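You operate a simulated robot arm through the tools that you are given. There is no shell and no other tool. Be economical: measure what you need, move in short steps, check, and stop when the job is done.

You run a simulated robot arm. Do the job below in one go: nothing can be reset, and whatever is moved stays where it is left.

Task
Roll the blisters out of the fresh patch, then clamp it.
Fine: wide roller back on the mat, board in, red grip down. Set down upright: wide roller. What is to be rubbed or washed off counts as gone when no trace of it is left.
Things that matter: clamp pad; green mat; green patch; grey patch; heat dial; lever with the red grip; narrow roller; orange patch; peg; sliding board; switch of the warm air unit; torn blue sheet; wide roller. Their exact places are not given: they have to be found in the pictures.

It is judged by the outcome, as a careful person would: the job done as asked, and still so three seconds after it is handed in. It fails if anything else is knocked over, pushed out of place, dropped, spilled or broken.

Robot
A 7-joint arm with a fingered hand on a trunk, on a base that drives. Base frame: it is fixed to the floor where the robot stands at the start and does not move with it; the origin is under the middle of the robot, x ahead of it, y to its left, z up. Readings come in m, degrees, newtons and seconds.
With the tool pointing down near the work surface it reaches from about 0.32 to 0.7 m from the robot's upright axis, wherever it stands. Its first joint turns from -69.0 to 172.0 degrees. Places, roughly: clamp pad [0.7, -0.3, 0.9]; green mat [0.5, 0.2, 0.8]; heat dial [0.5, 0.5, 0.9]; lever with the red grip [0.7, -0.3, 1]; peg [0.5, -1.25, 0.75]; sliding board [0.5, -0.3, 0.8]; switch of the warm air unit [0.6, 0.6, 0.9]; torn blue sheet (26x20x3 cm) [0.5, -0.3, 0.8]. Payload 3.2 kg.
The TCP is the grasp point between the finger pads, 0.026 m short of the fingertips. In the tool frame z runs along the fingers and y along their closing line. Largest opening 0.088 m; the body of the gripper starts 0.03 m behind the TCP. The gripper is a hand of 5 fingers: y runs from the thumb to the fingers, the wrist lies at [-0.016, -0.108, -0.172] in the tool frame, and closing takes about 1.5 s.
Orientation is told as [roll, pitch, yaw] about the base's x, y, z axes, in that order, counted from this pose: with the fingers straight down and the wrist toward the robot, the tool's x, y and z point along [0, 1, 0], [1, 0, 0] and [0, 0, -1] of the base frame.

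Tools
- The arm moves only by the tool send_rows. Its argument "motion" is a list of rows, each a list of 6 numbers: the shift along the tool's x, y, z in m, then the turn, a rotation vector about the tool's x, y, z in degrees. In form: [[tx, ty, tz, ax, ay, az], ...]. A call has 1 to 10 rows; each row shifts and turns the commanded pose from where the row before left it, along the tool's axes as they then stand. "hand" is the gripper command, from -1 (shut) to 1 (fully open), values between in proportion, set as the call begins (left out, the last holds). A row lasts 0.2 s, in which the tool goes at most 0.05 m and 8.6 degrees; a call with a longer step from one row to the next is refused whole, and so is a gripper value outside its range. Where a pose cannot be reached the arm comes as near as it can. A force on the tool above 40 N (or 10 N above the force at the start of the call, whichever is more), or a blocked arm, ends the call early, and 0.2 s more pass. The fingers move at their own pace (about 0.072 m/s each) and stop on an object; they squeeze with about 34 N. The grip force told is the motor's: it shows also when the fingers shut on nothing. Time passes only in rows, and 0.2 s behind the last, so rows that do not move let the fingers close. It gives the time, the measured TCP pose, the force on the tool (base axes), the opening and the grip force at its end, in the units of the frame above (readings bear some noise), with the torque about the TCP (base axes, N m) and any sound that the robot's microphone picked up.
- Cameras (640 x 400 px; columns grow to the right, rows downward): "scene" is now at [0.1341, -0.0081, 1.466]; the picture's right is [-0.11, -0.99, -0.00], its down [-0.59, 0.06, -0.81] and it looks along [0.80, -0.09, -0.59] (base axes); focal length 260 px, centre (320, 200). "wrist" rides on the gripper at [0.067, -0.097, -0.117] in the tool frame; the picture's right is [-0.71, 0.33, -0.62], its down [-0.65, -0.65, 0.39] and it looks along [-0.28, 0.68, 0.68] (tool axes); focal length 234 px, centre (320, 200).
- grab_frame(camera): a new picture of that camera. No time passes.
- move_column(by): slides the trunk up (or, below 0, down) by that many m; the arm and the scene camera ride with it, the base frame stays. It gives what a move gives, with no picture.
- base_move(legs): drives the robot by 1 to 6 legs, each [ahead, left, turn to the left] in m, m and degrees, along the robot's own axes; the way and the turn of a leg run together, so that a leg with both is an arc; at most 1.5 m and 180 degrees a leg. The arm and the cameras ride along, it lands a little off, and it stops where it bumps. It gives what a move gives.
- curl_fingers(index, middle, ring, little, thumb_bend, thumb_turn): sets how far each is bent, from 0 (flat) to 1 (curled in); at 0.3 the hand is open as for a grip, at 0.7 the pads meet at the TCP. One left out holds its place. A second passes; each finger stops where it meets its share of the squeeze, and holds until it gets a number again. A gripper value or a shape takes the hand back. It gives what a move gives, with no picture; readings hold the bend of each and the force on index, middle, ring, little, thumb and palm. thumb_turn goes from beside the hand (0) to across from the fingers (1), as for a grip.
- set_grasp(shape): the hand has 5 fingers and takes this shape, open, in about a second: jaw (thumb against the fingers, like two jaws); tri (thumb and two fingers); tip (a fingertip pinch); poke (one finger out to press); point (the index stretched); flat (the hand flat); cup (the hand cupped); fist (a fist). The gripper value then closes the fingers along that shape, each until it touches; the sizes above hold for jaw. It gives what a move gives, with no picture.
- pan_tilt(pan, tilt): turns the head with the scene camera to pan (to the left, within 86 degrees either way) and tilt (down, from -29 to 69), counted from straight ahead of the robot. It gives what a move gives.
- locate(camera, pixels): there is no depth. For up to 12 entries [column, row, z] of the newest picture of that camera ("zoom" is the newest enlarged one), the place [x, y] in the base frame at which the ray of that pixel passes the height z, good to about 0.003 m. No time passes.
- close_up(camera, box): a new picture of the part [left, top, right, bottom] of that camera's present view, enlarged. No time passes.
- finish_job(): hands the job in; it is judged then, once.

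Go step by step. Measure first, check grasps and placings, and put right what went wrong. The budget is 80 turns and 52 pictures, counting those below and the enlarged ones. Unless the task says otherwise, let go and move clear before handing in, and close with one line.

The tools are called after "Emit:" by a JSON object that holds its "fn" and its "kwargs". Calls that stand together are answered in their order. send_rows: Moves the arm, as the interface text tells. Its arguments: {"type":"object","properties":{"motion":{"type":"array","items":{"type":"array","items":{"type":"number"}}},"hand":{"type":"number"}},"required":["motion"]} The other tools are called the same way: move_column (by) slides the trunk up or down; set_grasp (shape) gives the hand a shape; curl_fingers (index, middle, ring, little, thumb_bend, thumb_turn) moves the fingers one by one; base_move (legs) drives the base; pan_tilt (pan, tilt) turns the head that bears the scene camera; grab_frame (camera) takes a picture; locate (camera, pixels) gives the place at which the rays of pixels pass given heights; close_up (camera, box) takes an enlarged picture of a part of a camera's view; finish_job () hands the job in.

At the start:

```text
time_s: 0.0
position: [0.4302, -0.1433, 1.2657]
tcp_rot: [0.1, 0.0, 0.0]
force: [-1.0, -0.8, 0.7]
moment: [0.0, 0.03, 0.0]
grip_width: 0.0879
grasp_force: 0.0
shape: jaw
bend: [0.3, 0.3, 0.3, 0.3, 0.3, 0.97]
finger forces: [0.1, 0.0, 0.0, 0.0, 0.0, 0.0]
trunk travel left (down, up): [-0.775, 0.065]
robot x, y, heading: [-0.0038, -0.0006, 0.2]
head pan, tilt: [-6.2, 36.1]
```

scene: 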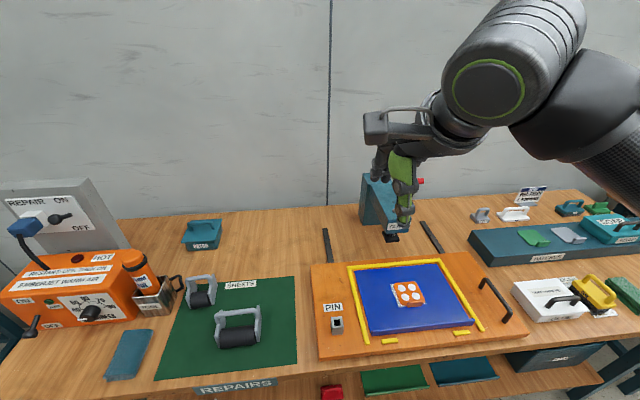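
wrist: 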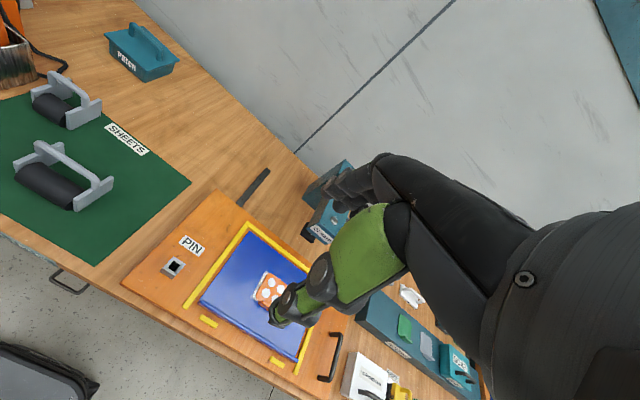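

The first views show the board with the blue sheet and an orange patch with white blisters (about 408,293), two rollers on the green mat, and the clamp behind the board (390,200). I'll look closer at each.

Emit:
{"fn": "close_up", "kwargs": {"camera": "scene", "box": [300, 160, 540, 360]}}

Emit:
{"fn": "close_up", "kwargs": {"camera": "scene", "box": [0, 180, 300, 400]}}

Emit:
{"fn": "close_up", "kwargs": {"camera": "scene", "box": [460, 180, 640, 330]}}

```text
2.00 times, centred on (420, 260) of scene
```

zoom: 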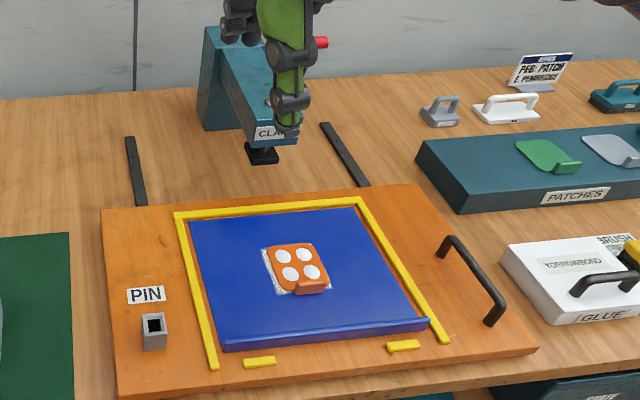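

```text
1.82 times, centred on (150, 290) of scene
```

zoom: 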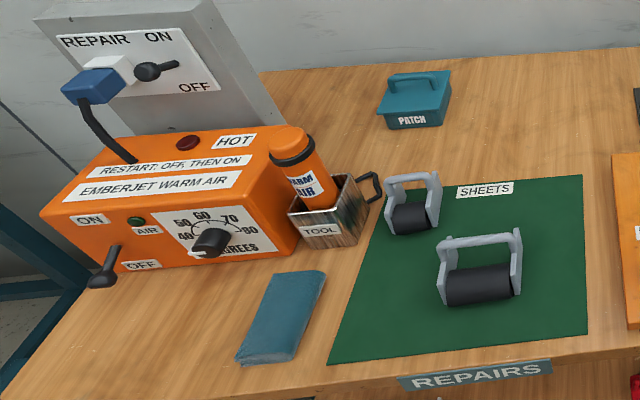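

```text
2.67 times, centred on (550, 255) of scene
```

zoom: 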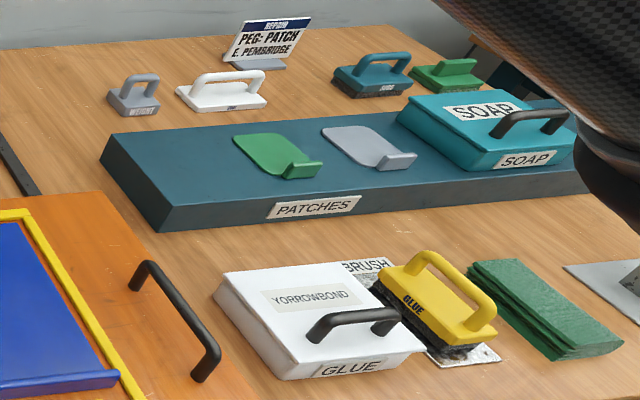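

The patch has four white blisters. The wide roller stands on the mat (zoom 480,270). I'll measure the key points and check the view to the right and the low front.

Emit:
{"fn": "pan_tilt", "kwargs": {"pan": 20, "tilt": 50}}

Emit:
{"fn": "close_up", "kwargs": {"camera": "scene", "box": [200, 120, 520, 320]}}

Emit:
{"fn": "pan_tilt", "kwargs": {"pan": -30, "tilt": 48}}

Emit:
{"fn": "grab_frame", "kwargs": {"camera": "scene"}}

```text
time_s: 0.9
position: [0.4296, -0.1429, 1.2661]
tcp_rot: [0.0, 0.0, -0.1]
force: [0.6, 0.0, 0.9]
moment: [0.02, -0.02, -0.01]
grip_width: 0.0878
grasp_force: 0.0
shape: jaw
bend: [0.3, 0.3, 0.3, 0.3, 0.3, 0.97]
finger forces: [0.1, 0.0, 0.0, 0.0, 0.0, 0.0]
trunk travel left (down, up): [-0.775, 0.065]
robot x, y, heading: [0.0013, 0.0015, -0.3]
head pan, tilt: [20.0, 50.0]
```

```text
2.00 times, centred on (360, 220) of scene
```

zoom: 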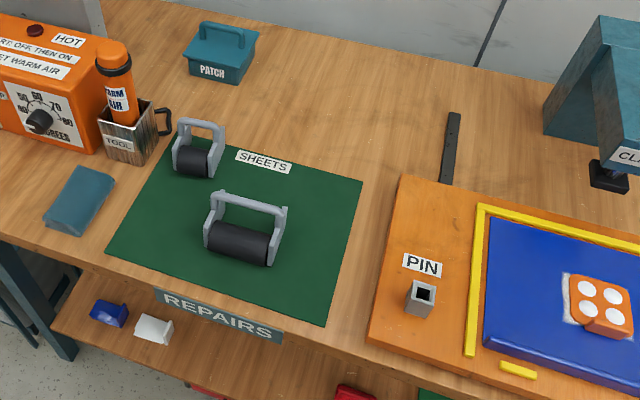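

```text
time_s: 2.1
position: [0.4315, -0.1434, 1.2658]
tcp_rot: [0.0, 0.0, -0.2]
force: [0.3, 0.4, 0.9]
moment: [-0.01, 0.0, 0.02]
grip_width: 0.0879
grasp_force: 0.0
shape: jaw
bend: [0.3, 0.3, 0.3, 0.3, 0.3, 0.97]
finger forces: [0.1, 0.0, 0.0, 0.0, 0.1, 0.1]
trunk travel left (down, up): [-0.775, 0.065]
robot x, y, heading: [0.0044, 0.0009, -0.1]
head pan, tilt: [-30.0, 48.0]
```

```text
45 pictures are left
```

scene: 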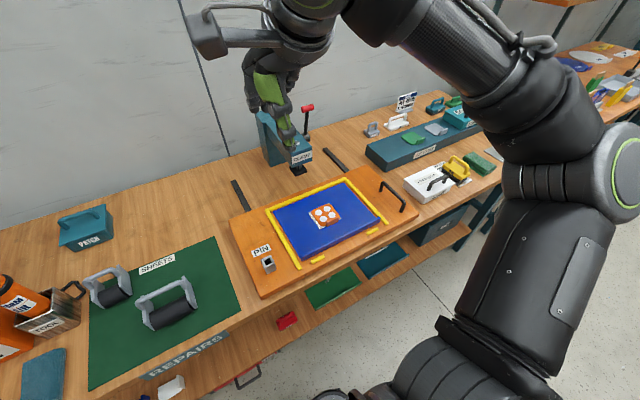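

Measuring roller, board, and patch points from the newest images.

Emit:
{"fn": "locate", "kwargs": {"camera": "zoom", "pixels": [[218, 199, 0.88], [284, 213, 0.88], [218, 199, 0.92], [284, 213, 0.92], [207, 252, 0.8], [268, 268, 0.8], [180, 122, 0.88], [222, 128, 0.88], [172, 150, 0.799], [361, 182, 0.799], [326, 326, 0.799], [107, 255, 0.799]]}}

Emit:
{"fn": "locate", "kwargs": {"camera": "scene", "pixels": [[138, 304, 0.88], [190, 283, 0.88], [138, 304, 0.92], [190, 283, 0.92], [230, 221, 0.82], [375, 168, 0.82], [262, 297, 0.82], [384, 183, 0.86], [402, 209, 0.86], [325, 215, 0.84], [298, 169, 0.88], [308, 107, 1.0]]}}

Emit:
{"fn": "close_up", "kwargs": {"camera": "scene", "box": [220, 100, 420, 300]}}

Emit:
{"fn": "close_up", "kwargs": {"camera": "scene", "box": [80, 240, 240, 340]}}

```text
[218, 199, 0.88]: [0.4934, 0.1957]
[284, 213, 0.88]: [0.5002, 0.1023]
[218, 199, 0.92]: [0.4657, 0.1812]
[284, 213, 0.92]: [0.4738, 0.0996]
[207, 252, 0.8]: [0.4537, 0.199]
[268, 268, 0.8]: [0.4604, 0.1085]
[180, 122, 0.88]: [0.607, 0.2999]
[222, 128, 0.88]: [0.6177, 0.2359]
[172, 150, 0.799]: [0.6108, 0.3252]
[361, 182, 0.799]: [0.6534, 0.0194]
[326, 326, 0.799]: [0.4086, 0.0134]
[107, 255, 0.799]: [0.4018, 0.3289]
```

```text
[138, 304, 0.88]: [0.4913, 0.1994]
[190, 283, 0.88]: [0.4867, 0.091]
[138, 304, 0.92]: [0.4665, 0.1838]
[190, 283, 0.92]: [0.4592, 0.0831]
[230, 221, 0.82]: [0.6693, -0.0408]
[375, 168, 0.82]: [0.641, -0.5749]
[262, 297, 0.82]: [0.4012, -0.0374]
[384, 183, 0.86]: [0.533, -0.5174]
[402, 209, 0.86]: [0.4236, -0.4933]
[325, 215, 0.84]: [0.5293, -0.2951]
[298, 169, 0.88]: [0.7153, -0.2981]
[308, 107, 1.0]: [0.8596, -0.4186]
```

```text
2.00 times, centred on (320, 200) of scene
```

zoom: 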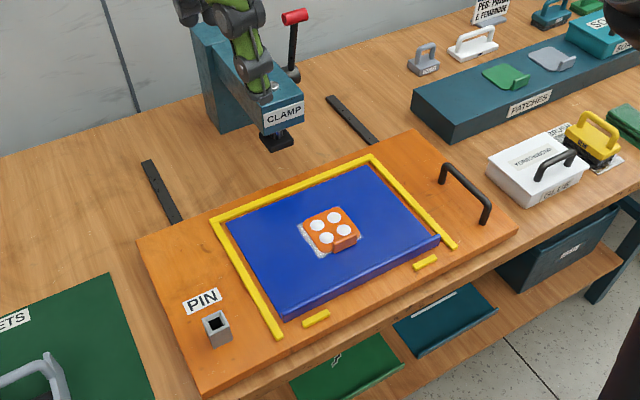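

```text
4.00 times, centred on (160, 290) of scene
```

zoom: 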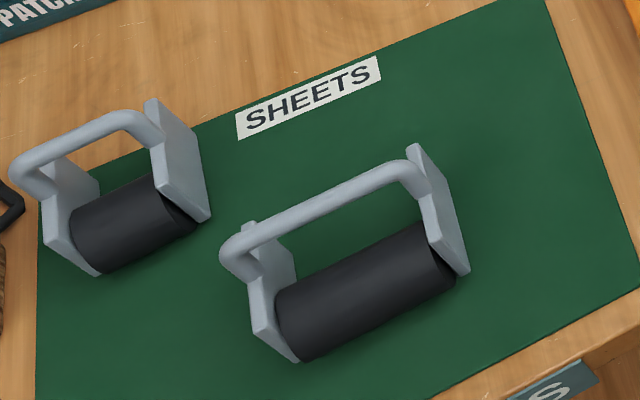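

I need the bar height; the wrist camera gives a second viewpoint (bar ends around (45,152)-(108,180)).

Emit:
{"fn": "close_up", "kwargs": {"camera": "wrist", "box": [0, 60, 200, 220]}}

Emit:
{"fn": "locate", "kwargs": {"camera": "wrist", "pixels": [[42, 148, 0.86], [108, 182, 0.86], [42, 148, 0.88], [108, 182, 0.88], [42, 148, 0.9], [108, 182, 0.9]]}}

```text
2.50 times, centred on (100, 140) of wrist
```

zoom: 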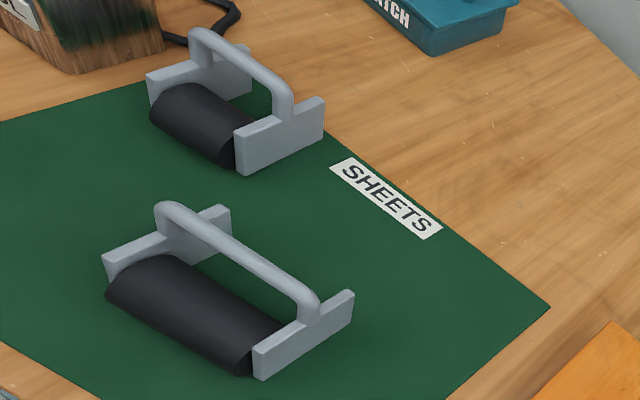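

```text
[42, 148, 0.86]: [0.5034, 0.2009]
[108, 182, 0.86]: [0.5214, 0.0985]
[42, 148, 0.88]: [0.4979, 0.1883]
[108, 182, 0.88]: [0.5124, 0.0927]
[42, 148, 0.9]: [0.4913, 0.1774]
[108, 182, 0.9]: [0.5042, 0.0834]
```

Emit:
{"fn": "locate", "kwargs": {"camera": "zoom", "pixels": [[170, 212, 0.86], [170, 212, 0.88], [170, 212, 0.9], [170, 212, 0.92], [308, 300, 0.86], [308, 300, 0.88], [308, 300, 0.9], [308, 300, 0.92], [105, 290, 0.8], [240, 372, 0.8]]}}

Emit:
{"fn": "locate", "kwargs": {"camera": "scene", "pixels": [[139, 301, 0.86], [139, 301, 0.88], [139, 301, 0.9], [139, 301, 0.92], [182, 283, 0.86], [182, 283, 0.88], [182, 283, 0.9], [182, 283, 0.92]]}}

```text
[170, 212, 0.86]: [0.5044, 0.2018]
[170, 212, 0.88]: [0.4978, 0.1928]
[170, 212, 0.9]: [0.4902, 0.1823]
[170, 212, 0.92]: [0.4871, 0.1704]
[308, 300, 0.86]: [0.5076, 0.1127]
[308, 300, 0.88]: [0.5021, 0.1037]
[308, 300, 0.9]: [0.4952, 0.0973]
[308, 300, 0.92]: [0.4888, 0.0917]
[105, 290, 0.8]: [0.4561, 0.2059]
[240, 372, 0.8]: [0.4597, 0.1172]
```

```text
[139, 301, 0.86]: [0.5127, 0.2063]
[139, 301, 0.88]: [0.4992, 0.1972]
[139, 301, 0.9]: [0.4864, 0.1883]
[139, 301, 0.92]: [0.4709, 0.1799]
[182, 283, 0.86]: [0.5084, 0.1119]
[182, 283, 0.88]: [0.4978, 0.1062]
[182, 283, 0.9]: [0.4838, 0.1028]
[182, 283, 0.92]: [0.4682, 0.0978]
```

Bar is at about x 0.50, y 0.105–0.195, z 0.876. I'll move above it with the hand open.

Emit:
{"fn": "send_rows", "kwargs": {"motion": [[0.0293, 0.007, 0.026, 0, 0, 0], [0.0293, 0.007, 0.026, 0, 0, 0], [0.0293, 0.007, 0.026, 0, 0, 0], [0.0293, 0.007, 0.026, 0, 0, 0], [0.0293, 0.007, 0.026, 0, 0, 0], [0.0293, 0.007, 0.026, 0, 0, 0], [0.0293, 0.007, 0.026, 0, 0, 0], [0.0293, 0.007, 0.026, 0, 0, 0], [0.0293, 0.007, 0.026, 0, 0, 0], [0.0293, 0.006, 0.032, 0, 0, 0]], "hand": 1}}

Emit:
{"fn": "pan_tilt", "kwargs": {"pan": 10, "tilt": 48}}

Emit:
{"fn": "grab_frame", "kwargs": {"camera": "scene"}}

Emit:
{"fn": "grab_frame", "kwargs": {"camera": "wrist"}}

```text
time_s: 4.5
position: [0.5136, 0.145, 1.0376]
tcp_rot: [4.7, -1.7, -2.1]
force: [-0.2, -0.6, 0.0]
moment: [0.06, 0.01, -0.02]
grip_width: 0.0878
grasp_force: 0.1
shape: jaw
bend: [0.3, 0.3, 0.3, 0.3, 0.3, 0.97]
finger forces: [0.0, 0.1, 0.0, 0.0, 0.0, 0.0]
trunk travel left (down, up): [-0.775, 0.065]
robot x, y, heading: [0.0026, 0.0024, -0.1]
head pan, tilt: [-30.0, 48.0]
stopped in row 10: the arm was blocked; the commanded pose is now the measured one
```

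```text
time_s: 5.6
position: [0.5152, 0.1447, 1.0369]
tcp_rot: [4.7, -1.4, -2.2]
force: [0.0, -0.8, -0.3]
moment: [0.04, 0.0, -0.04]
grip_width: 0.0875
grasp_force: 0.0
shape: jaw
bend: [0.3, 0.3, 0.3, 0.3, 0.3, 0.97]
finger forces: [0.0, 0.0, 0.0, 0.1, 0.1, 0.0]
trunk travel left (down, up): [-0.775, 0.065]
robot x, y, heading: [-0.0022, -0.0044, -0.0]
head pan, tilt: [10.0, 48.0]
```

```text
41 pictures are left
```

scene: 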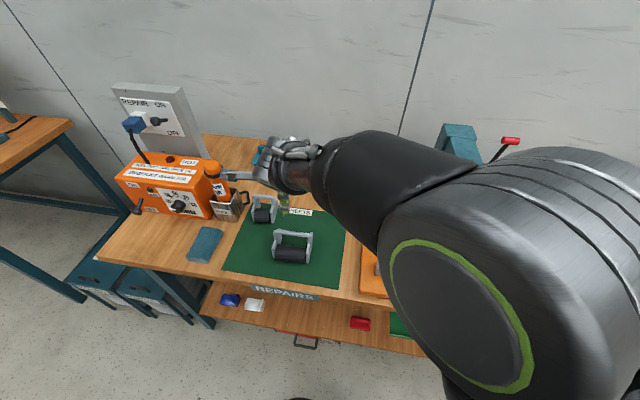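

```text
40 pictures are left
```

wrist: 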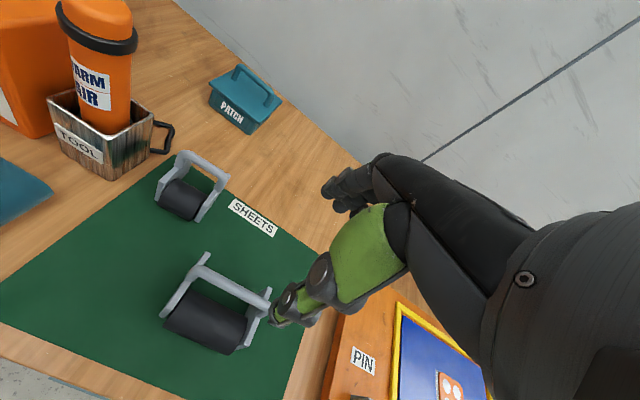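

The arm was blocked at a kinematic limit this far left. I'll back the hand off to the right and up, then drive the base left so the roller lies straight ahead.

Emit:
{"fn": "send_rows", "kwargs": {"motion": [[-0.035, -0.004, -0.02, 0, 0, 0], [-0.035, -0.004, -0.02, 0, 0, 0], [-0.035, -0.002, -0.02, 0, 0, 0], [-0.035, 0, -0.02, 0, 0, 0], [-0.035, 0, -0.02, -1.7, 0, 0], [-0.035, 0, -0.01, 0, 0, 0], [-0.02, 0, 0, 0, 0, 0]]}}

Emit:
{"fn": "base_move", "kwargs": {"legs": [[0, 0.25, 0]]}}

```text
time_s: 7.2
position: [0.4922, -0.0949, 1.1245]
tcp_rot: [4.4, -3.0, -2.1]
force: [-0.4, -0.4, 0.1]
moment: [0.0, -0.01, 0.02]
grip_width: 0.0874
grasp_force: 0.1
shape: jaw
bend: [0.3, 0.3, 0.3, 0.3, 0.3, 0.97]
finger forces: [0.0, 0.0, 0.0, 0.1, 0.1, 0.1]
trunk travel left (down, up): [-0.775, 0.065]
robot x, y, heading: [-0.0, -0.0001, -0.0]
head pan, tilt: [10.0, 48.0]
```

```text
time_s: 9.0
position: [0.4925, 0.1547, 1.1246]
tcp_rot: [4.5, -3.1, -2.4]
force: [-0.4, -0.1, -0.6]
moment: [0.0, -0.03, 0.01]
grip_width: 0.0881
grasp_force: 0.2
shape: jaw
bend: [0.3, 0.3, 0.3, 0.3, 0.3, 0.97]
finger forces: [0.1, 0.0, 0.0, 0.0, 0.0, 0.0]
trunk travel left (down, up): [-0.775, 0.065]
robot x, y, heading: [-0.0003, 0.2478, -0.2]
head pan, tilt: [10.0, 48.0]
```

Emit:
{"fn": "send_rows", "kwargs": {"motion": [[0, 0, 0, 3.1, -4.5, -2.4], [-0.002, 0.004, 0.035, 0, 0, 0], [-0.003, 0.004, 0.04, 0, 0, 0], [0, 0, 0.04, 0, 0, 0], [0, 0, 0.03, 0, 0, 0]]}}

Emit:
{"fn": "grab_frame", "kwargs": {"camera": "wrist"}}

Emit:
{"fn": "grab_frame", "kwargs": {"camera": "scene"}}

```text
time_s: 10.2
position: [0.5003, 0.1486, 0.9806]
tcp_rot: [-0.2, -0.1, 0.3]
force: [0.3, 0.3, 0.0]
moment: [0.01, 0.06, 0.02]
grip_width: 0.088
grasp_force: 0.1
shape: jaw
bend: [0.3, 0.3, 0.3, 0.3, 0.3, 0.97]
finger forces: [0.1, 0.0, 0.0, 0.1, 0.0, 0.1]
trunk travel left (down, up): [-0.775, 0.065]
robot x, y, heading: [0.0005, 0.2502, -0.3]
head pan, tilt: [10.0, 48.0]
```

```text
39 pictures are left
```

wrist: 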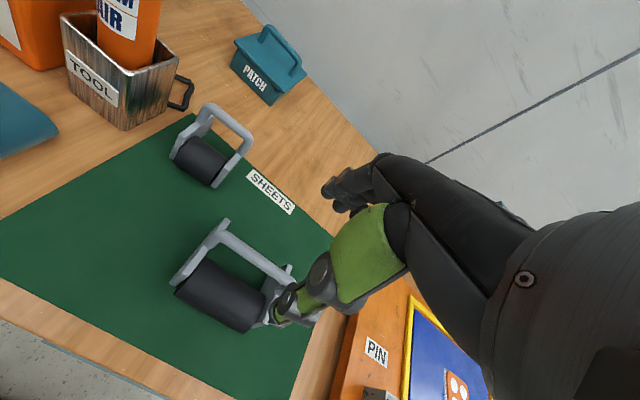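

```text
38 pictures are left
```

scene: 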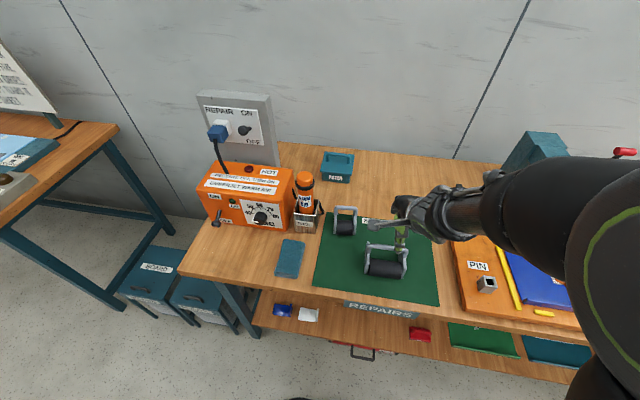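

Emit:
{"fn": "locate", "kwargs": {"camera": "wrist", "pixels": [[224, 230, 0.87], [224, 230, 0.88], [224, 230, 0.86], [280, 277, 0.87], [280, 277, 0.88]]}}

Emit:
{"fn": "locate", "kwargs": {"camera": "scene", "pixels": [[372, 245, 0.86], [372, 245, 0.87], [372, 245, 0.88], [406, 247, 0.87]]}}

Emit:
{"fn": "close_up", "kwargs": {"camera": "scene", "box": [300, 180, 460, 300]}}

Emit:
{"fn": "close_up", "kwargs": {"camera": "scene", "box": [0, 30, 120, 220]}}

```text
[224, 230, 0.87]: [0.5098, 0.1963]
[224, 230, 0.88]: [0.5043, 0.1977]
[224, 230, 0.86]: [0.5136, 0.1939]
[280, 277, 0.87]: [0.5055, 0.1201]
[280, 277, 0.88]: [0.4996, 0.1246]
```

```text
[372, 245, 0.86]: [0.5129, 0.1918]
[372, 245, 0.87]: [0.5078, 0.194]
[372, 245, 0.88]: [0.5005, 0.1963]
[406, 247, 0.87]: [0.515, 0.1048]
```

```text
3.33 times, centred on (380, 240) of scene
```

zoom: 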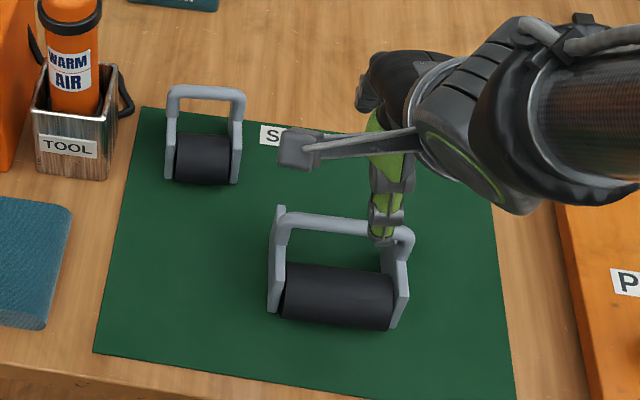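

```text
2.11 times, centred on (60, 125) of scene
```

zoom: 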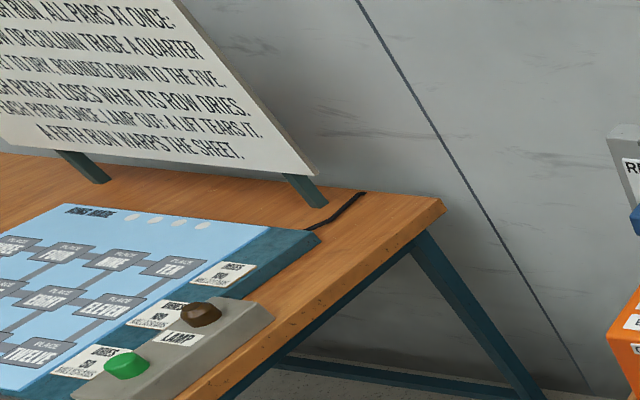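

Bar is confirmed near x 0.505, z 0.875. Descending around it and closing.

Emit:
{"fn": "send_rows", "kwargs": {"motion": [[0, 0.005, 0.035, 0, 0, 0], [0, 0, 0.035, 0, 0, 0], [0, 0, 0.017, 0, 0, 0], [0, 0, 0.01, 0, 0, 0]]}}

Emit:
{"fn": "close_up", "kwargs": {"camera": "scene", "box": [300, 180, 460, 300]}}

Emit:
{"fn": "grab_frame", "kwargs": {"camera": "wrist"}}

```text
time_s: 11.2
position: [0.5066, 0.1505, 0.8838]
tcp_rot: [-0.2, -0.2, 0.2]
force: [-0.3, 0.6, 0.7]
moment: [0.02, 0.01, 0.02]
grip_width: 0.088
grasp_force: 0.0
shape: jaw
bend: [0.3, 0.3, 0.3, 0.3, 0.3, 0.97]
finger forces: [0.1, 0.0, 0.0, 0.0, 0.1, 0.0]
trunk travel left (down, up): [-0.775, 0.065]
robot x, y, heading: [-0.0028, 0.2509, -0.0]
head pan, tilt: [10.0, 48.0]
```

```text
3.33 times, centred on (380, 240) of scene
```

zoom: 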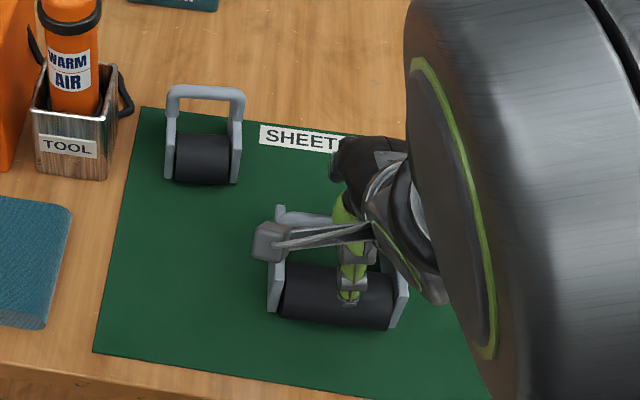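

```text
34 pictures are left
```

wrist: 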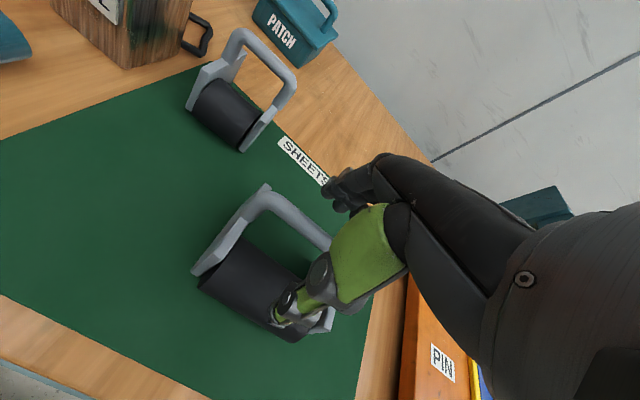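

Thumb is on the near side and the fingers beyond the bar; closing the hand.

Emit:
{"fn": "send_rows", "kwargs": {"motion": [[0, 0, 0, 0, 0, 0], [0, 0, 0, 0, 0, 0], [0, 0, 0, 0, 0, 0], [0, 0, 0, 0, 0, 0], [0, 0, 0, 0, 0, 0], [0, 0, 0, 0, 0, 0], [0, 0, 0, 0, 0, 0], [0, 0, 0, 0, 0, 0]], "hand": -1}}

Emit:
{"fn": "send_rows", "kwargs": {"motion": [[0, 0, -0.02, 0, 0, 0], [0, 0, -0.04, 0, 0, 0], [0, 0, -0.04, 0, 0, 0]]}}

Emit:
{"fn": "grab_frame", "kwargs": {"camera": "scene"}}

Emit:
{"fn": "grab_frame", "kwargs": {"camera": "wrist"}}

```text
time_s: 13.0
position: [0.5059, 0.1504, 0.8833]
tcp_rot: [-0.2, -0.2, 0.2]
force: [-0.7, 0.4, 1.1]
moment: [0.0, -0.04, 0.0]
grip_width: 0.0025
grasp_force: 34.2
shape: jaw
bend: [0.71, 0.7, 0.61, 0.7, 0.84, 1.0]
finger forces: [16.3, 1.6, 1.4, 2.1, 33.2, 0.0]
trunk travel left (down, up): [-0.775, 0.065]
robot x, y, heading: [0.0012, 0.2542, -0.1]
head pan, tilt: [10.0, 48.0]
```

```text
time_s: 13.8
position: [0.5024, 0.1514, 0.9848]
tcp_rot: [-0.2, 0.0, 0.3]
force: [-0.2, -0.3, -3.0]
moment: [-0.01, -0.05, 0.01]
grip_width: 0.0028
grasp_force: 33.9
shape: jaw
bend: [0.71, 0.7, 0.61, 0.7, 0.85, 1.0]
finger forces: [15.9, 1.7, 1.4, 1.9, 32.7, 0.0]
trunk travel left (down, up): [-0.775, 0.065]
robot x, y, heading: [0.001, 0.2529, -0.2]
head pan, tilt: [10.0, 48.0]
```

```text
33 pictures are left
```

scene: 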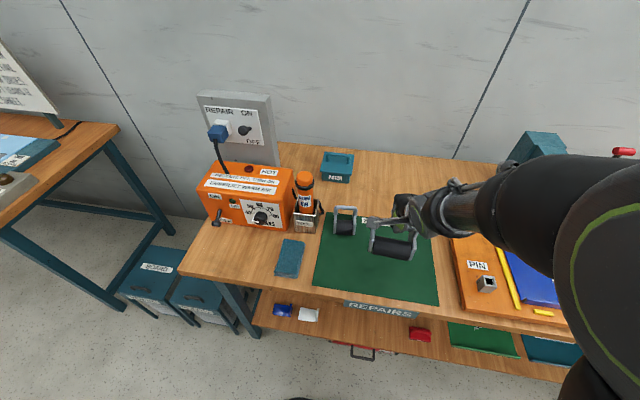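

```text
32 pictures are left
```

wrist: 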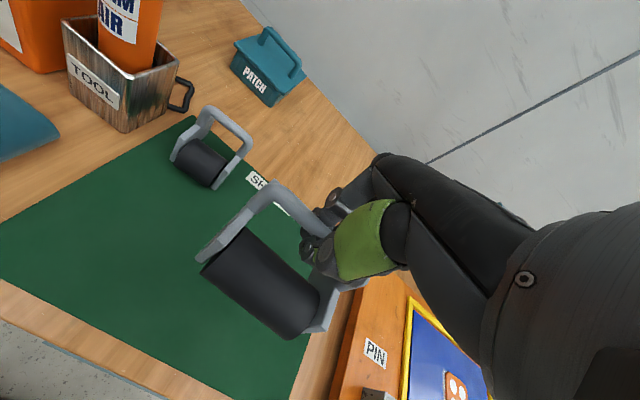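

The roller is lifted (force −3 N). Checking how it hangs in the hand.

Emit:
{"fn": "close_up", "kwargs": {"camera": "scene", "box": [320, 180, 480, 300]}}

Emit:
{"fn": "close_up", "kwargs": {"camera": "wrist", "box": [180, 160, 420, 360]}}

```text
3.33 times, centred on (400, 240) of scene
```

zoom: 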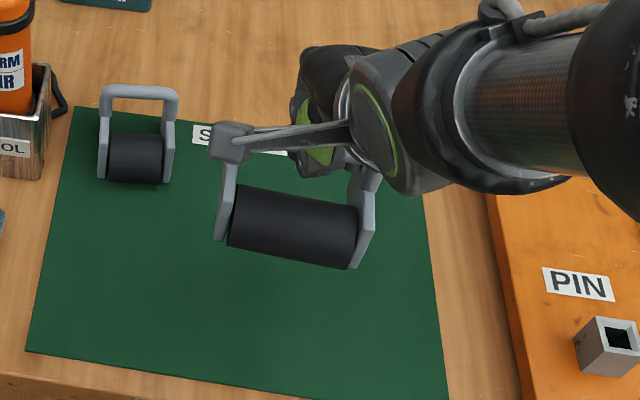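

```text
2.00 times, centred on (300, 260) of wrist
```

zoom: 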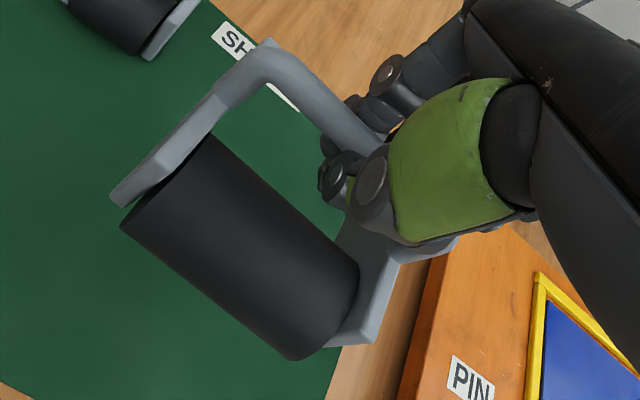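

Roller held well enough. Raise it, then drive the base to the right so the patch is in front.

Emit:
{"fn": "send_rows", "kwargs": {"motion": [[0, 0, -0.04, 0, 0, 0], [0, 0, -0.04, 0, 0, 0], [0, 0, -0.04, 0, 0, 0], [0, 0, -0.02, 0, 0, 0]]}}

Emit:
{"fn": "base_move", "kwargs": {"legs": [[0, -0.45, 0]]}}

Emit:
{"fn": "pan_tilt", "kwargs": {"pan": -5, "tilt": 50}}

Emit:
{"fn": "grab_frame", "kwargs": {"camera": "scene"}}

Emit:
{"fn": "grab_frame", "kwargs": {"camera": "wrist"}}

```text
time_s: 14.8
position: [0.5039, 0.1486, 1.1265]
tcp_rot: [-0.3, -0.2, 0.2]
force: [0.5, -0.2, -2.2]
moment: [-0.02, -0.04, -0.01]
grip_width: 0.003
grasp_force: 34.1
shape: jaw
bend: [0.71, 0.7, 0.61, 0.7, 0.85, 1.0]
finger forces: [15.2, 1.6, 0.9, 1.9, 31.8, 0.0]
trunk travel left (down, up): [-0.775, 0.065]
robot x, y, heading: [0.0012, 0.2525, 0.2]
head pan, tilt: [10.0, 48.0]
```

```text
time_s: 17.5
position: [0.5004, -0.3068, 1.1253]
tcp_rot: [-0.2, 0.0, -0.2]
force: [0.6, -0.9, -2.0]
moment: [-0.02, -0.08, 0.02]
grip_width: 0.0031
grasp_force: 34.5
shape: jaw
bend: [0.71, 0.7, 0.61, 0.7, 0.85, 1.0]
finger forces: [15.1, 1.5, 0.9, 2.0, 31.9, 0.1]
trunk travel left (down, up): [-0.775, 0.065]
robot x, y, heading: [-0.0029, -0.2009, -0.8]
head pan, tilt: [10.0, 48.0]
```

```text
time_s: 18.3
position: [0.5011, -0.3065, 1.1252]
tcp_rot: [-0.2, -0.2, -0.3]
force: [-0.2, 0.4, -1.4]
moment: [-0.03, -0.06, 0.0]
grip_width: 0.0037
grasp_force: 33.8
shape: jaw
bend: [0.71, 0.7, 0.61, 0.7, 0.85, 1.0]
finger forces: [15.2, 1.5, 1.1, 2.0, 32.0, 0.0]
trunk travel left (down, up): [-0.775, 0.065]
robot x, y, heading: [-0.0025, -0.1997, -0.6]
head pan, tilt: [-5.0, 50.0]
```

```text
29 pictures are left
```

scene: 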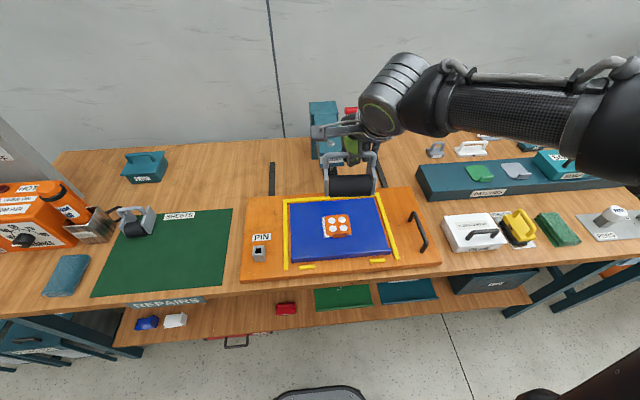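

```text
28 pictures are left
```

wrist: 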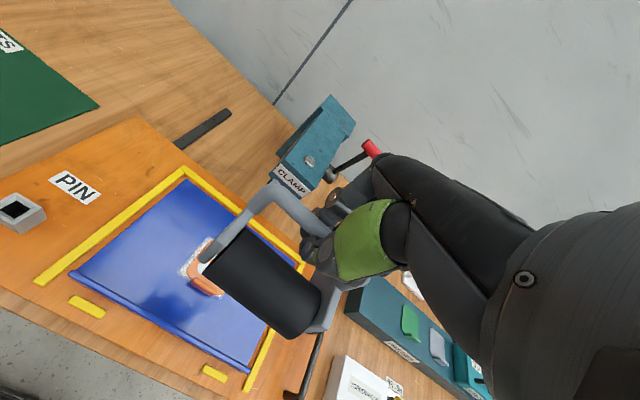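

Emit:
{"fn": "locate", "kwargs": {"camera": "scene", "pixels": [[332, 220, 0.84], [342, 219, 0.84], [331, 230, 0.84], [343, 229, 0.84], [336, 225, 0.82], [291, 262, 0.84], [391, 252, 0.84], [380, 197, 0.84], [288, 202, 0.84], [240, 282, 0.82], [441, 264, 0.82]]}}

Emit:
{"fn": "locate", "kwargs": {"camera": "wrist", "pixels": [[70, 275, 0.82], [70, 275, 0.84], [187, 180, 0.82], [187, 180, 0.84], [247, 370, 0.82], [247, 370, 0.84]]}}

Emit:
{"fn": "close_up", "kwargs": {"camera": "scene", "box": [270, 140, 430, 280]}}

```text
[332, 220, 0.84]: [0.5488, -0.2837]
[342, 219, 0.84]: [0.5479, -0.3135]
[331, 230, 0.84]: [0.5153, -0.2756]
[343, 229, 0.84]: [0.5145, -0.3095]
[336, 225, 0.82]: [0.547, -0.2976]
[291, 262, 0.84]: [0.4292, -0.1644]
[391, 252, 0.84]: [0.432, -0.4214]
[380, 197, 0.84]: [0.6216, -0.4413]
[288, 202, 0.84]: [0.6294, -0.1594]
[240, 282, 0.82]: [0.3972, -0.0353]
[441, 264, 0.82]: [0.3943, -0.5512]
```

```text
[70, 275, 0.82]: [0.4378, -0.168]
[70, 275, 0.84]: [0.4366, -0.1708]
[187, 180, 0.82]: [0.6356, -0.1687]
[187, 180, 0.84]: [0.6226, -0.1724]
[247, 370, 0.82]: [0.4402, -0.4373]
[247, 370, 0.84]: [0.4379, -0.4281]
```

```text
2.86 times, centred on (350, 210) of scene
```

zoom: 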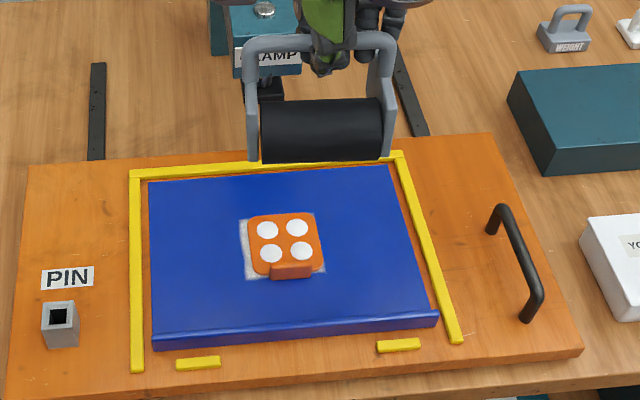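

Patch centre is at about (0.531, −0.296), sheet top ~0.84. Bring the roller over it, to just above.

Emit:
{"fn": "send_rows", "kwargs": {"motion": [[0.005, 0.012, 0.04, 0, 0, 0], [0.006, 0.012, 0.04, 0, 0, 0], [0, 0.008, 0.04, 0, 0, 0], [0, 0, 0.035, 0, 0, 0]]}}

Emit:
{"fn": "close_up", "kwargs": {"camera": "scene", "box": [270, 140, 430, 280]}}

Emit:
{"fn": "grab_frame", "kwargs": {"camera": "wrist"}}

```text
time_s: 19.3
position: [0.5343, -0.2952, 0.9703]
tcp_rot: [-0.3, -0.1, -0.2]
force: [0.0, 0.4, -2.4]
moment: [-0.01, -0.07, -0.02]
grip_width: 0.003
grasp_force: 33.7
shape: jaw
bend: [0.71, 0.7, 0.61, 0.7, 0.86, 1.0]
finger forces: [14.9, 1.5, 0.8, 2.0, 31.5, 0.0]
trunk travel left (down, up): [-0.775, 0.065]
robot x, y, heading: [-0.0024, -0.2011, -0.4]
head pan, tilt: [-5.0, 50.0]
```

```text
2.86 times, centred on (350, 210) of scene
```

zoom: 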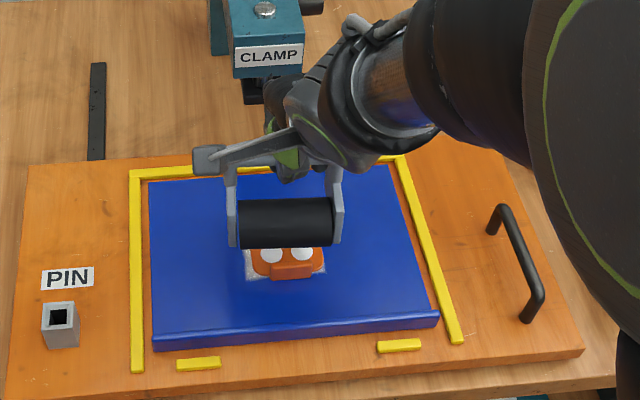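

```text
25 pictures are left
```

wrist: 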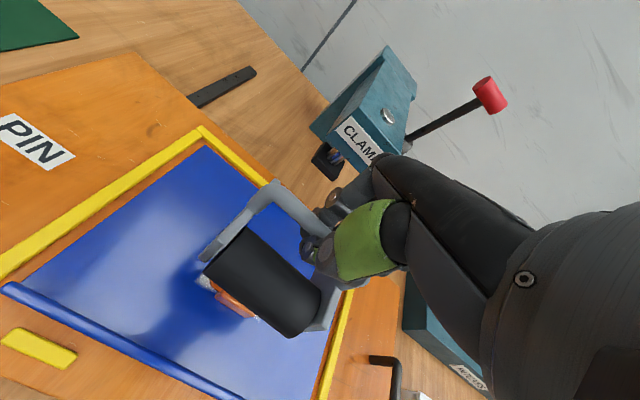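

Descend further over the rear blisters, with care.

Emit:
{"fn": "send_rows", "kwargs": {"motion": [[0, 0.012, 0.01, 0, 0, 0], [0, 0, 0.01, 0, 0, 0], [0, 0, 0.01, 0, 0, 0], [0, 0, 0.003, 0, 0, 0]]}}

Emit:
{"fn": "send_rows", "kwargs": {"motion": [[0, 0, 0.002, 0, 0, 0], [0, 0, 0.002, 0, 0, 0]]}}

Emit:
{"fn": "send_rows", "kwargs": {"motion": [[0, 0, 0.002, 0, 0, 0], [0, 0, 0.002, 0, 0, 0]]}}

```text
time_s: 20.3
position: [0.5449, -0.2956, 0.9379]
tcp_rot: [-0.3, 0.0, -0.3]
force: [-0.3, 0.0, -2.2]
moment: [-0.02, -0.05, 0.04]
grip_width: 0.0029
grasp_force: 33.3
shape: jaw
bend: [0.71, 0.7, 0.61, 0.7, 0.86, 1.0]
finger forces: [14.9, 1.3, 0.8, 2.1, 31.4, 0.0]
trunk travel left (down, up): [-0.775, 0.065]
robot x, y, heading: [-0.0055, -0.2029, -0.5]
head pan, tilt: [-5.0, 50.0]
```

```text
time_s: 20.9
position: [0.5447, -0.2963, 0.933]
tcp_rot: [-0.2, -0.1, -0.2]
force: [0.4, -0.7, -1.4]
moment: [0.0, -0.06, 0.02]
grip_width: 0.0031
grasp_force: 34.1
shape: jaw
bend: [0.71, 0.7, 0.61, 0.7, 0.86, 1.0]
finger forces: [14.8, 1.2, 0.9, 1.9, 31.5, 0.1]
trunk travel left (down, up): [-0.775, 0.065]
robot x, y, heading: [-0.0, -0.1987, -0.6]
head pan, tilt: [-5.0, 50.0]
```

```text
time_s: 21.5
position: [0.5466, -0.2957, 0.9308]
tcp_rot: [-0.2, -0.3, -0.2]
force: [3.2, 0.5, 3.7]
moment: [-0.1, -0.02, 0.01]
grip_width: 0.0034
grasp_force: 34.1
shape: jaw
bend: [0.71, 0.7, 0.61, 0.7, 0.86, 1.0]
finger forces: [15.1, 1.2, 1.1, 2.2, 29.7, 0.0]
trunk travel left (down, up): [-0.775, 0.065]
robot x, y, heading: [-0.0017, -0.2047, -0.6]
head pan, tilt: [-5.0, 50.0]
```

Contact at TCP z ≈0.931. Press a little more and roll back and forth in x.

Emit:
{"fn": "send_rows", "kwargs": {"motion": [[0, 0, 0.002, 0, 0, 0], [0, 0, 0.002, 0, 0, 0]]}}

Emit:
{"fn": "send_rows", "kwargs": {"motion": [[0, -0.008, 0, 0, 0, 0], [0, -0.008, 0, 0, 0, 0], [0, -0.008, 0, 0, 0, 0], [0, -0.008, 0, 0, 0, 0], [0, 0, 0, 0, 0, 0]]}}

Emit:
{"fn": "send_rows", "kwargs": {"motion": [[0, 0.01, 0, 0, 0, 0], [0, 0.01, 0, 0, 0, 0], [0, 0.01, 0, 0, 0, 0], [0, 0.01, 0, 0, 0, 0], [0, 0.01, 0, 0, 0, 0], [0, 0, 0, 0, 0, 0]]}}

Emit:
{"fn": "close_up", "kwargs": {"camera": "scene", "box": [270, 140, 430, 280]}}

```text
time_s: 22.1
position: [0.5459, -0.2961, 0.9273]
tcp_rot: [-0.2, -0.3, -0.1]
force: [8.7, 1.1, 12.8]
moment: [-0.05, 0.02, 0.08]
grip_width: 0.0037
grasp_force: 34.0
shape: jaw
bend: [0.71, 0.7, 0.61, 0.7, 0.88, 1.0]
finger forces: [15.6, 1.8, 1.2, 2.9, 26.9, 0.1]
trunk travel left (down, up): [-0.775, 0.065]
robot x, y, heading: [-0.0016, -0.2033, -0.7]
head pan, tilt: [-5.0, 50.0]
```

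```text
time_s: 23.3
position: [0.5117, -0.2957, 0.9237]
tcp_rot: [-0.2, 0.1, -0.2]
force: [0.5, 1.1, -0.4]
moment: [-0.02, -0.01, 0.02]
grip_width: 0.0019
grasp_force: 33.6
shape: jaw
bend: [0.71, 0.7, 0.61, 0.7, 0.89, 1.0]
finger forces: [0.3, 0.1, 0.1, 1.2, 0.0, 0.0]
trunk travel left (down, up): [-0.775, 0.065]
robot x, y, heading: [-0.0031, -0.2003, -0.8]
head pan, tilt: [-5.0, 50.0]
```

```text
time_s: 24.7
position: [0.5631, -0.2972, 0.925]
tcp_rot: [-0.2, -0.1, -0.2]
force: [-0.5, -0.4, -3.3]
moment: [0.04, -0.01, 0.01]
grip_width: 0.0021
grasp_force: 34.0
shape: jaw
bend: [0.71, 0.7, 0.61, 0.7, 0.89, 1.0]
finger forces: [0.8, 0.1, 0.1, 0.2, 1.6, 0.0]
trunk travel left (down, up): [-0.775, 0.065]
robot x, y, heading: [-0.003, -0.202, -0.8]
head pan, tilt: [-5.0, 50.0]
```

```text
2.86 times, centred on (350, 210) of scene
```

zoom: 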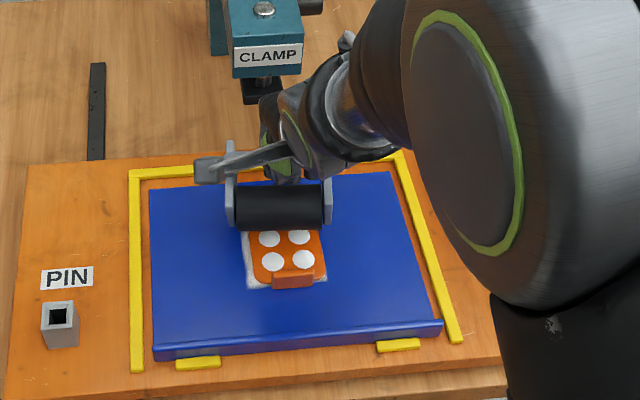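

The finger forces fell to ~0, so the bar has shifted in the grip, and the blisters are still there. Looking closely at the hand.

Emit:
{"fn": "close_up", "kwargs": {"camera": "wrist", "box": [160, 140, 440, 380]}}

Emit:
{"fn": "close_up", "kwargs": {"camera": "scene", "box": [310, 160, 380, 220]}}

```text
1.67 times, centred on (300, 260) of wrist
```

zoom: 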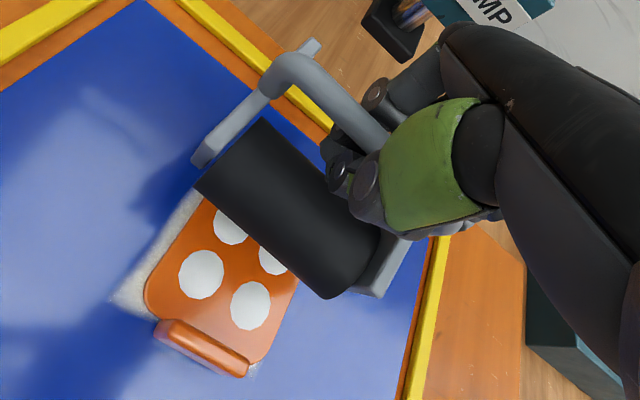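

```text
6.67 times, centred on (345, 190) of scene
```

zoom: 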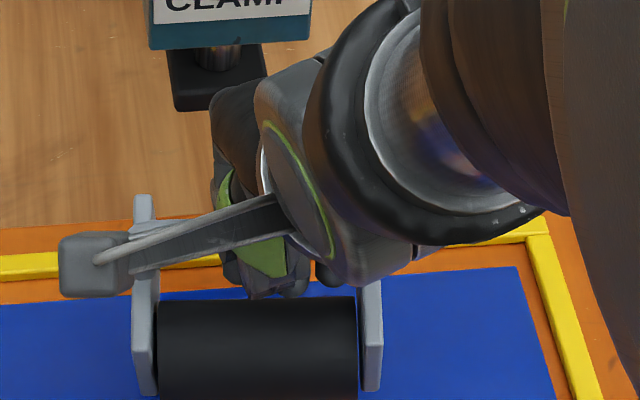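

The bar now sits loose and deep in the hand. I'll set the roller on the clear left part of the sheet and regrip it properly.

Emit:
{"fn": "send_rows", "kwargs": {"motion": [[0, 0, -0.03, 0, 0, 0], [0, 0, -0.03, 0, 0, 0], [0.03, -0.01, 0, 0, 0, 0], [0.03, -0.01, 0, 0, 0, 0], [0.03, -0.01, 0, 0, 0, 0], [0, 0, 0, 0, 0, 0]]}}

Emit:
{"fn": "close_up", "kwargs": {"camera": "scene", "box": [250, 140, 410, 280]}}

Emit:
{"fn": "close_up", "kwargs": {"camera": "wrist", "box": [160, 140, 440, 380]}}

```text
time_s: 26.1
position: [0.5406, -0.212, 0.9907]
tcp_rot: [2.1, 0.1, -2.0]
force: [-0.4, -0.5, -3.2]
moment: [0.01, 0.03, 0.03]
grip_width: 0.0018
grasp_force: 33.8
shape: jaw
bend: [0.71, 0.7, 0.61, 0.7, 0.89, 1.0]
finger forces: [1.0, 0.0, 0.1, 0.2, 1.6, 0.0]
trunk travel left (down, up): [-0.775, 0.065]
robot x, y, heading: [0.0, -0.2007, -0.7]
head pan, tilt: [-5.0, 50.0]
```

```text
2.86 times, centred on (330, 210) of scene
```

zoom: 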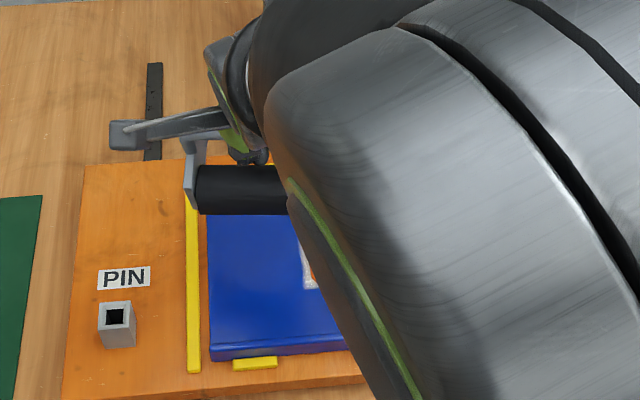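

```text
1.67 times, centred on (300, 260) of wrist
```

zoom: 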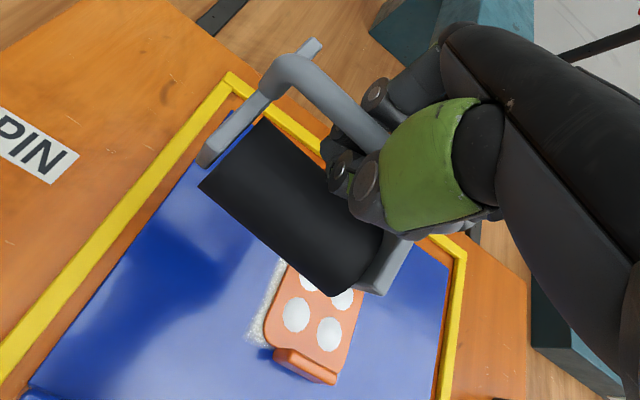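

The arm is near its limit here; instead I'll return to the mat, where the roller stands reliably and regrip.

Emit:
{"fn": "send_rows", "kwargs": {"motion": [[-0.02, 0, -0.03, 0, 0, 0], [-0.03, 0, -0.03, 0, -2.1, -2], [-0.04, -0.01, -0.02, 0, 0, 0], [0, -0.02, 0, 0, 0, 0], [0, 0, 0, 0, 0, 0]]}}

Emit:
{"fn": "base_move", "kwargs": {"legs": [[0, 0.45, 0]]}}

Emit:
{"fn": "pan_tilt", "kwargs": {"pan": 5, "tilt": 50}}

Emit:
{"fn": "grab_frame", "kwargs": {"camera": "scene"}}

```text
time_s: 27.3
position: [0.5054, -0.2969, 1.0666]
tcp_rot: [-2.3, 0.1, 1.9]
force: [-0.4, 0.9, -2.6]
moment: [0.04, 0.02, -0.01]
grip_width: 0.002
grasp_force: 34.1
shape: jaw
bend: [0.71, 0.7, 0.61, 0.7, 0.89, 1.0]
finger forces: [1.0, 0.0, 0.0, 0.3, 1.9, 0.0]
trunk travel left (down, up): [-0.775, 0.065]
robot x, y, heading: [-0.0031, -0.2015, -0.9]
head pan, tilt: [-5.0, 50.0]
```

```text
time_s: 30.0
position: [0.5104, 0.1454, 1.0656]
tcp_rot: [-2.3, 0.0, 1.3]
force: [-0.2, -0.4, -2.4]
moment: [-0.01, -0.02, -0.04]
grip_width: 0.002
grasp_force: 33.7
shape: jaw
bend: [0.71, 0.7, 0.61, 0.7, 0.89, 1.0]
finger forces: [1.0, 0.0, 0.0, 0.3, 2.1, 0.0]
trunk travel left (down, up): [-0.775, 0.065]
robot x, y, heading: [0.0055, 0.2443, -0.8]
head pan, tilt: [-5.0, 50.0]
```

```text
time_s: 30.7
position: [0.5104, 0.1454, 1.0672]
tcp_rot: [-2.3, 0.1, 1.5]
force: [0.0, -0.2, -3.4]
moment: [-0.01, -0.03, -0.04]
grip_width: 0.0017
grasp_force: 34.5
shape: jaw
bend: [0.71, 0.7, 0.61, 0.7, 0.89, 1.0]
finger forces: [1.2, 0.0, 0.1, 0.4, 2.0, 0.1]
trunk travel left (down, up): [-0.775, 0.065]
robot x, y, heading: [0.0048, 0.2442, -1.2]
head pan, tilt: [5.0, 50.0]
```

```text
19 pictures are left
```

scene: 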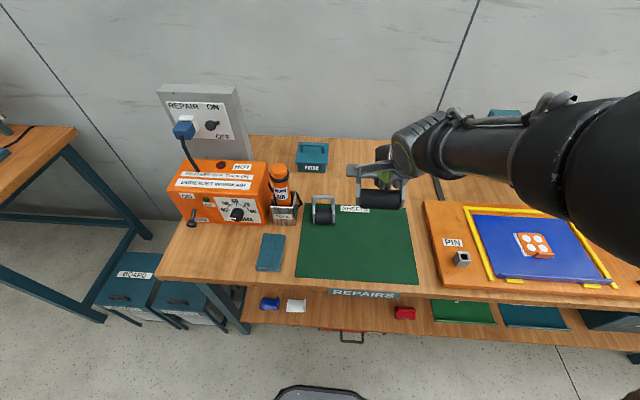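

Emit:
{"fn": "send_rows", "kwargs": {"motion": [[0, -0.008, 0.04, 0, 2.3, 1.5], [0, 0, 0.04, 0, 0, 0], [0, 0, 0.04, 0, 0, 0], [0, 0, 0.03, 0, 0, 0], [0, 0, 0.01, 0, 0, 0], [0, 0, 0.005, 0, 0, 0]]}}

Emit:
{"fn": "send_rows", "kwargs": {"motion": [[0, 0, 0.004, 0, 0, 0], [0, 0, 0.004, 0, 0, 0]]}}

Emit:
{"fn": "send_rows", "kwargs": {"motion": [[0, 0, 0.003, 0, 0, 0], [0, 0, 0.003, 0, 0, 0]]}}

Emit:
{"fn": "close_up", "kwargs": {"camera": "scene", "box": [290, 160, 450, 280]}}

```text
time_s: 32.1
position: [0.5022, 0.1424, 0.9002]
tcp_rot: [0.0, -0.1, -0.1]
force: [0.5, -0.4, -2.8]
moment: [-0.01, 0.0, 0.01]
grip_width: 0.0017
grasp_force: 34.0
shape: jaw
bend: [0.71, 0.7, 0.61, 0.7, 0.89, 1.0]
finger forces: [1.3, 0.0, 0.0, 0.3, 2.1, 0.0]
trunk travel left (down, up): [-0.775, 0.065]
robot x, y, heading: [0.0029, 0.2464, -1.1]
head pan, tilt: [5.0, 50.0]
```

```text
time_s: 32.7
position: [0.503, 0.1442, 0.8936]
tcp_rot: [0.0, 0.0, -0.1]
force: [-0.4, -0.7, -2.6]
moment: [-0.02, 0.01, -0.01]
grip_width: 0.002
grasp_force: 34.2
shape: jaw
bend: [0.71, 0.7, 0.61, 0.7, 0.89, 1.0]
finger forces: [1.3, 0.0, 0.0, 0.5, 2.1, 0.0]
trunk travel left (down, up): [-0.775, 0.065]
robot x, y, heading: [0.0071, 0.241, -0.8]
head pan, tilt: [5.0, 50.0]
```

```text
time_s: 33.3
position: [0.5027, 0.1435, 0.8885]
tcp_rot: [0.1, -0.1, -0.1]
force: [-0.3, 0.4, -1.7]
moment: [-0.03, 0.03, 0.02]
grip_width: 0.0018
grasp_force: 33.9
shape: jaw
bend: [0.71, 0.7, 0.61, 0.7, 0.89, 1.0]
finger forces: [1.3, 0.0, 0.0, 0.4, 2.1, 0.1]
trunk travel left (down, up): [-0.775, 0.065]
robot x, y, heading: [0.0036, 0.2436, -1.0]
head pan, tilt: [5.0, 50.0]
```

```text
3.33 times, centred on (370, 220) of scene
```

zoom: 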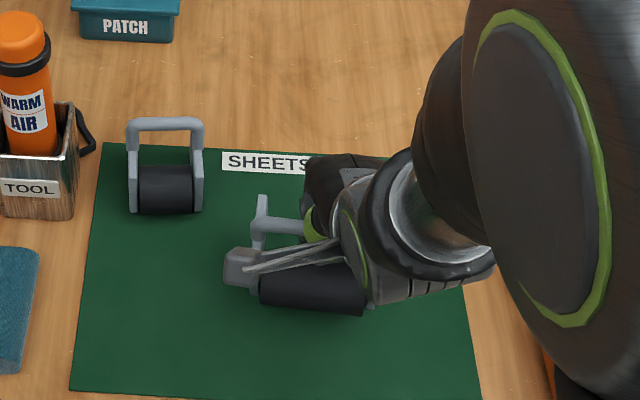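

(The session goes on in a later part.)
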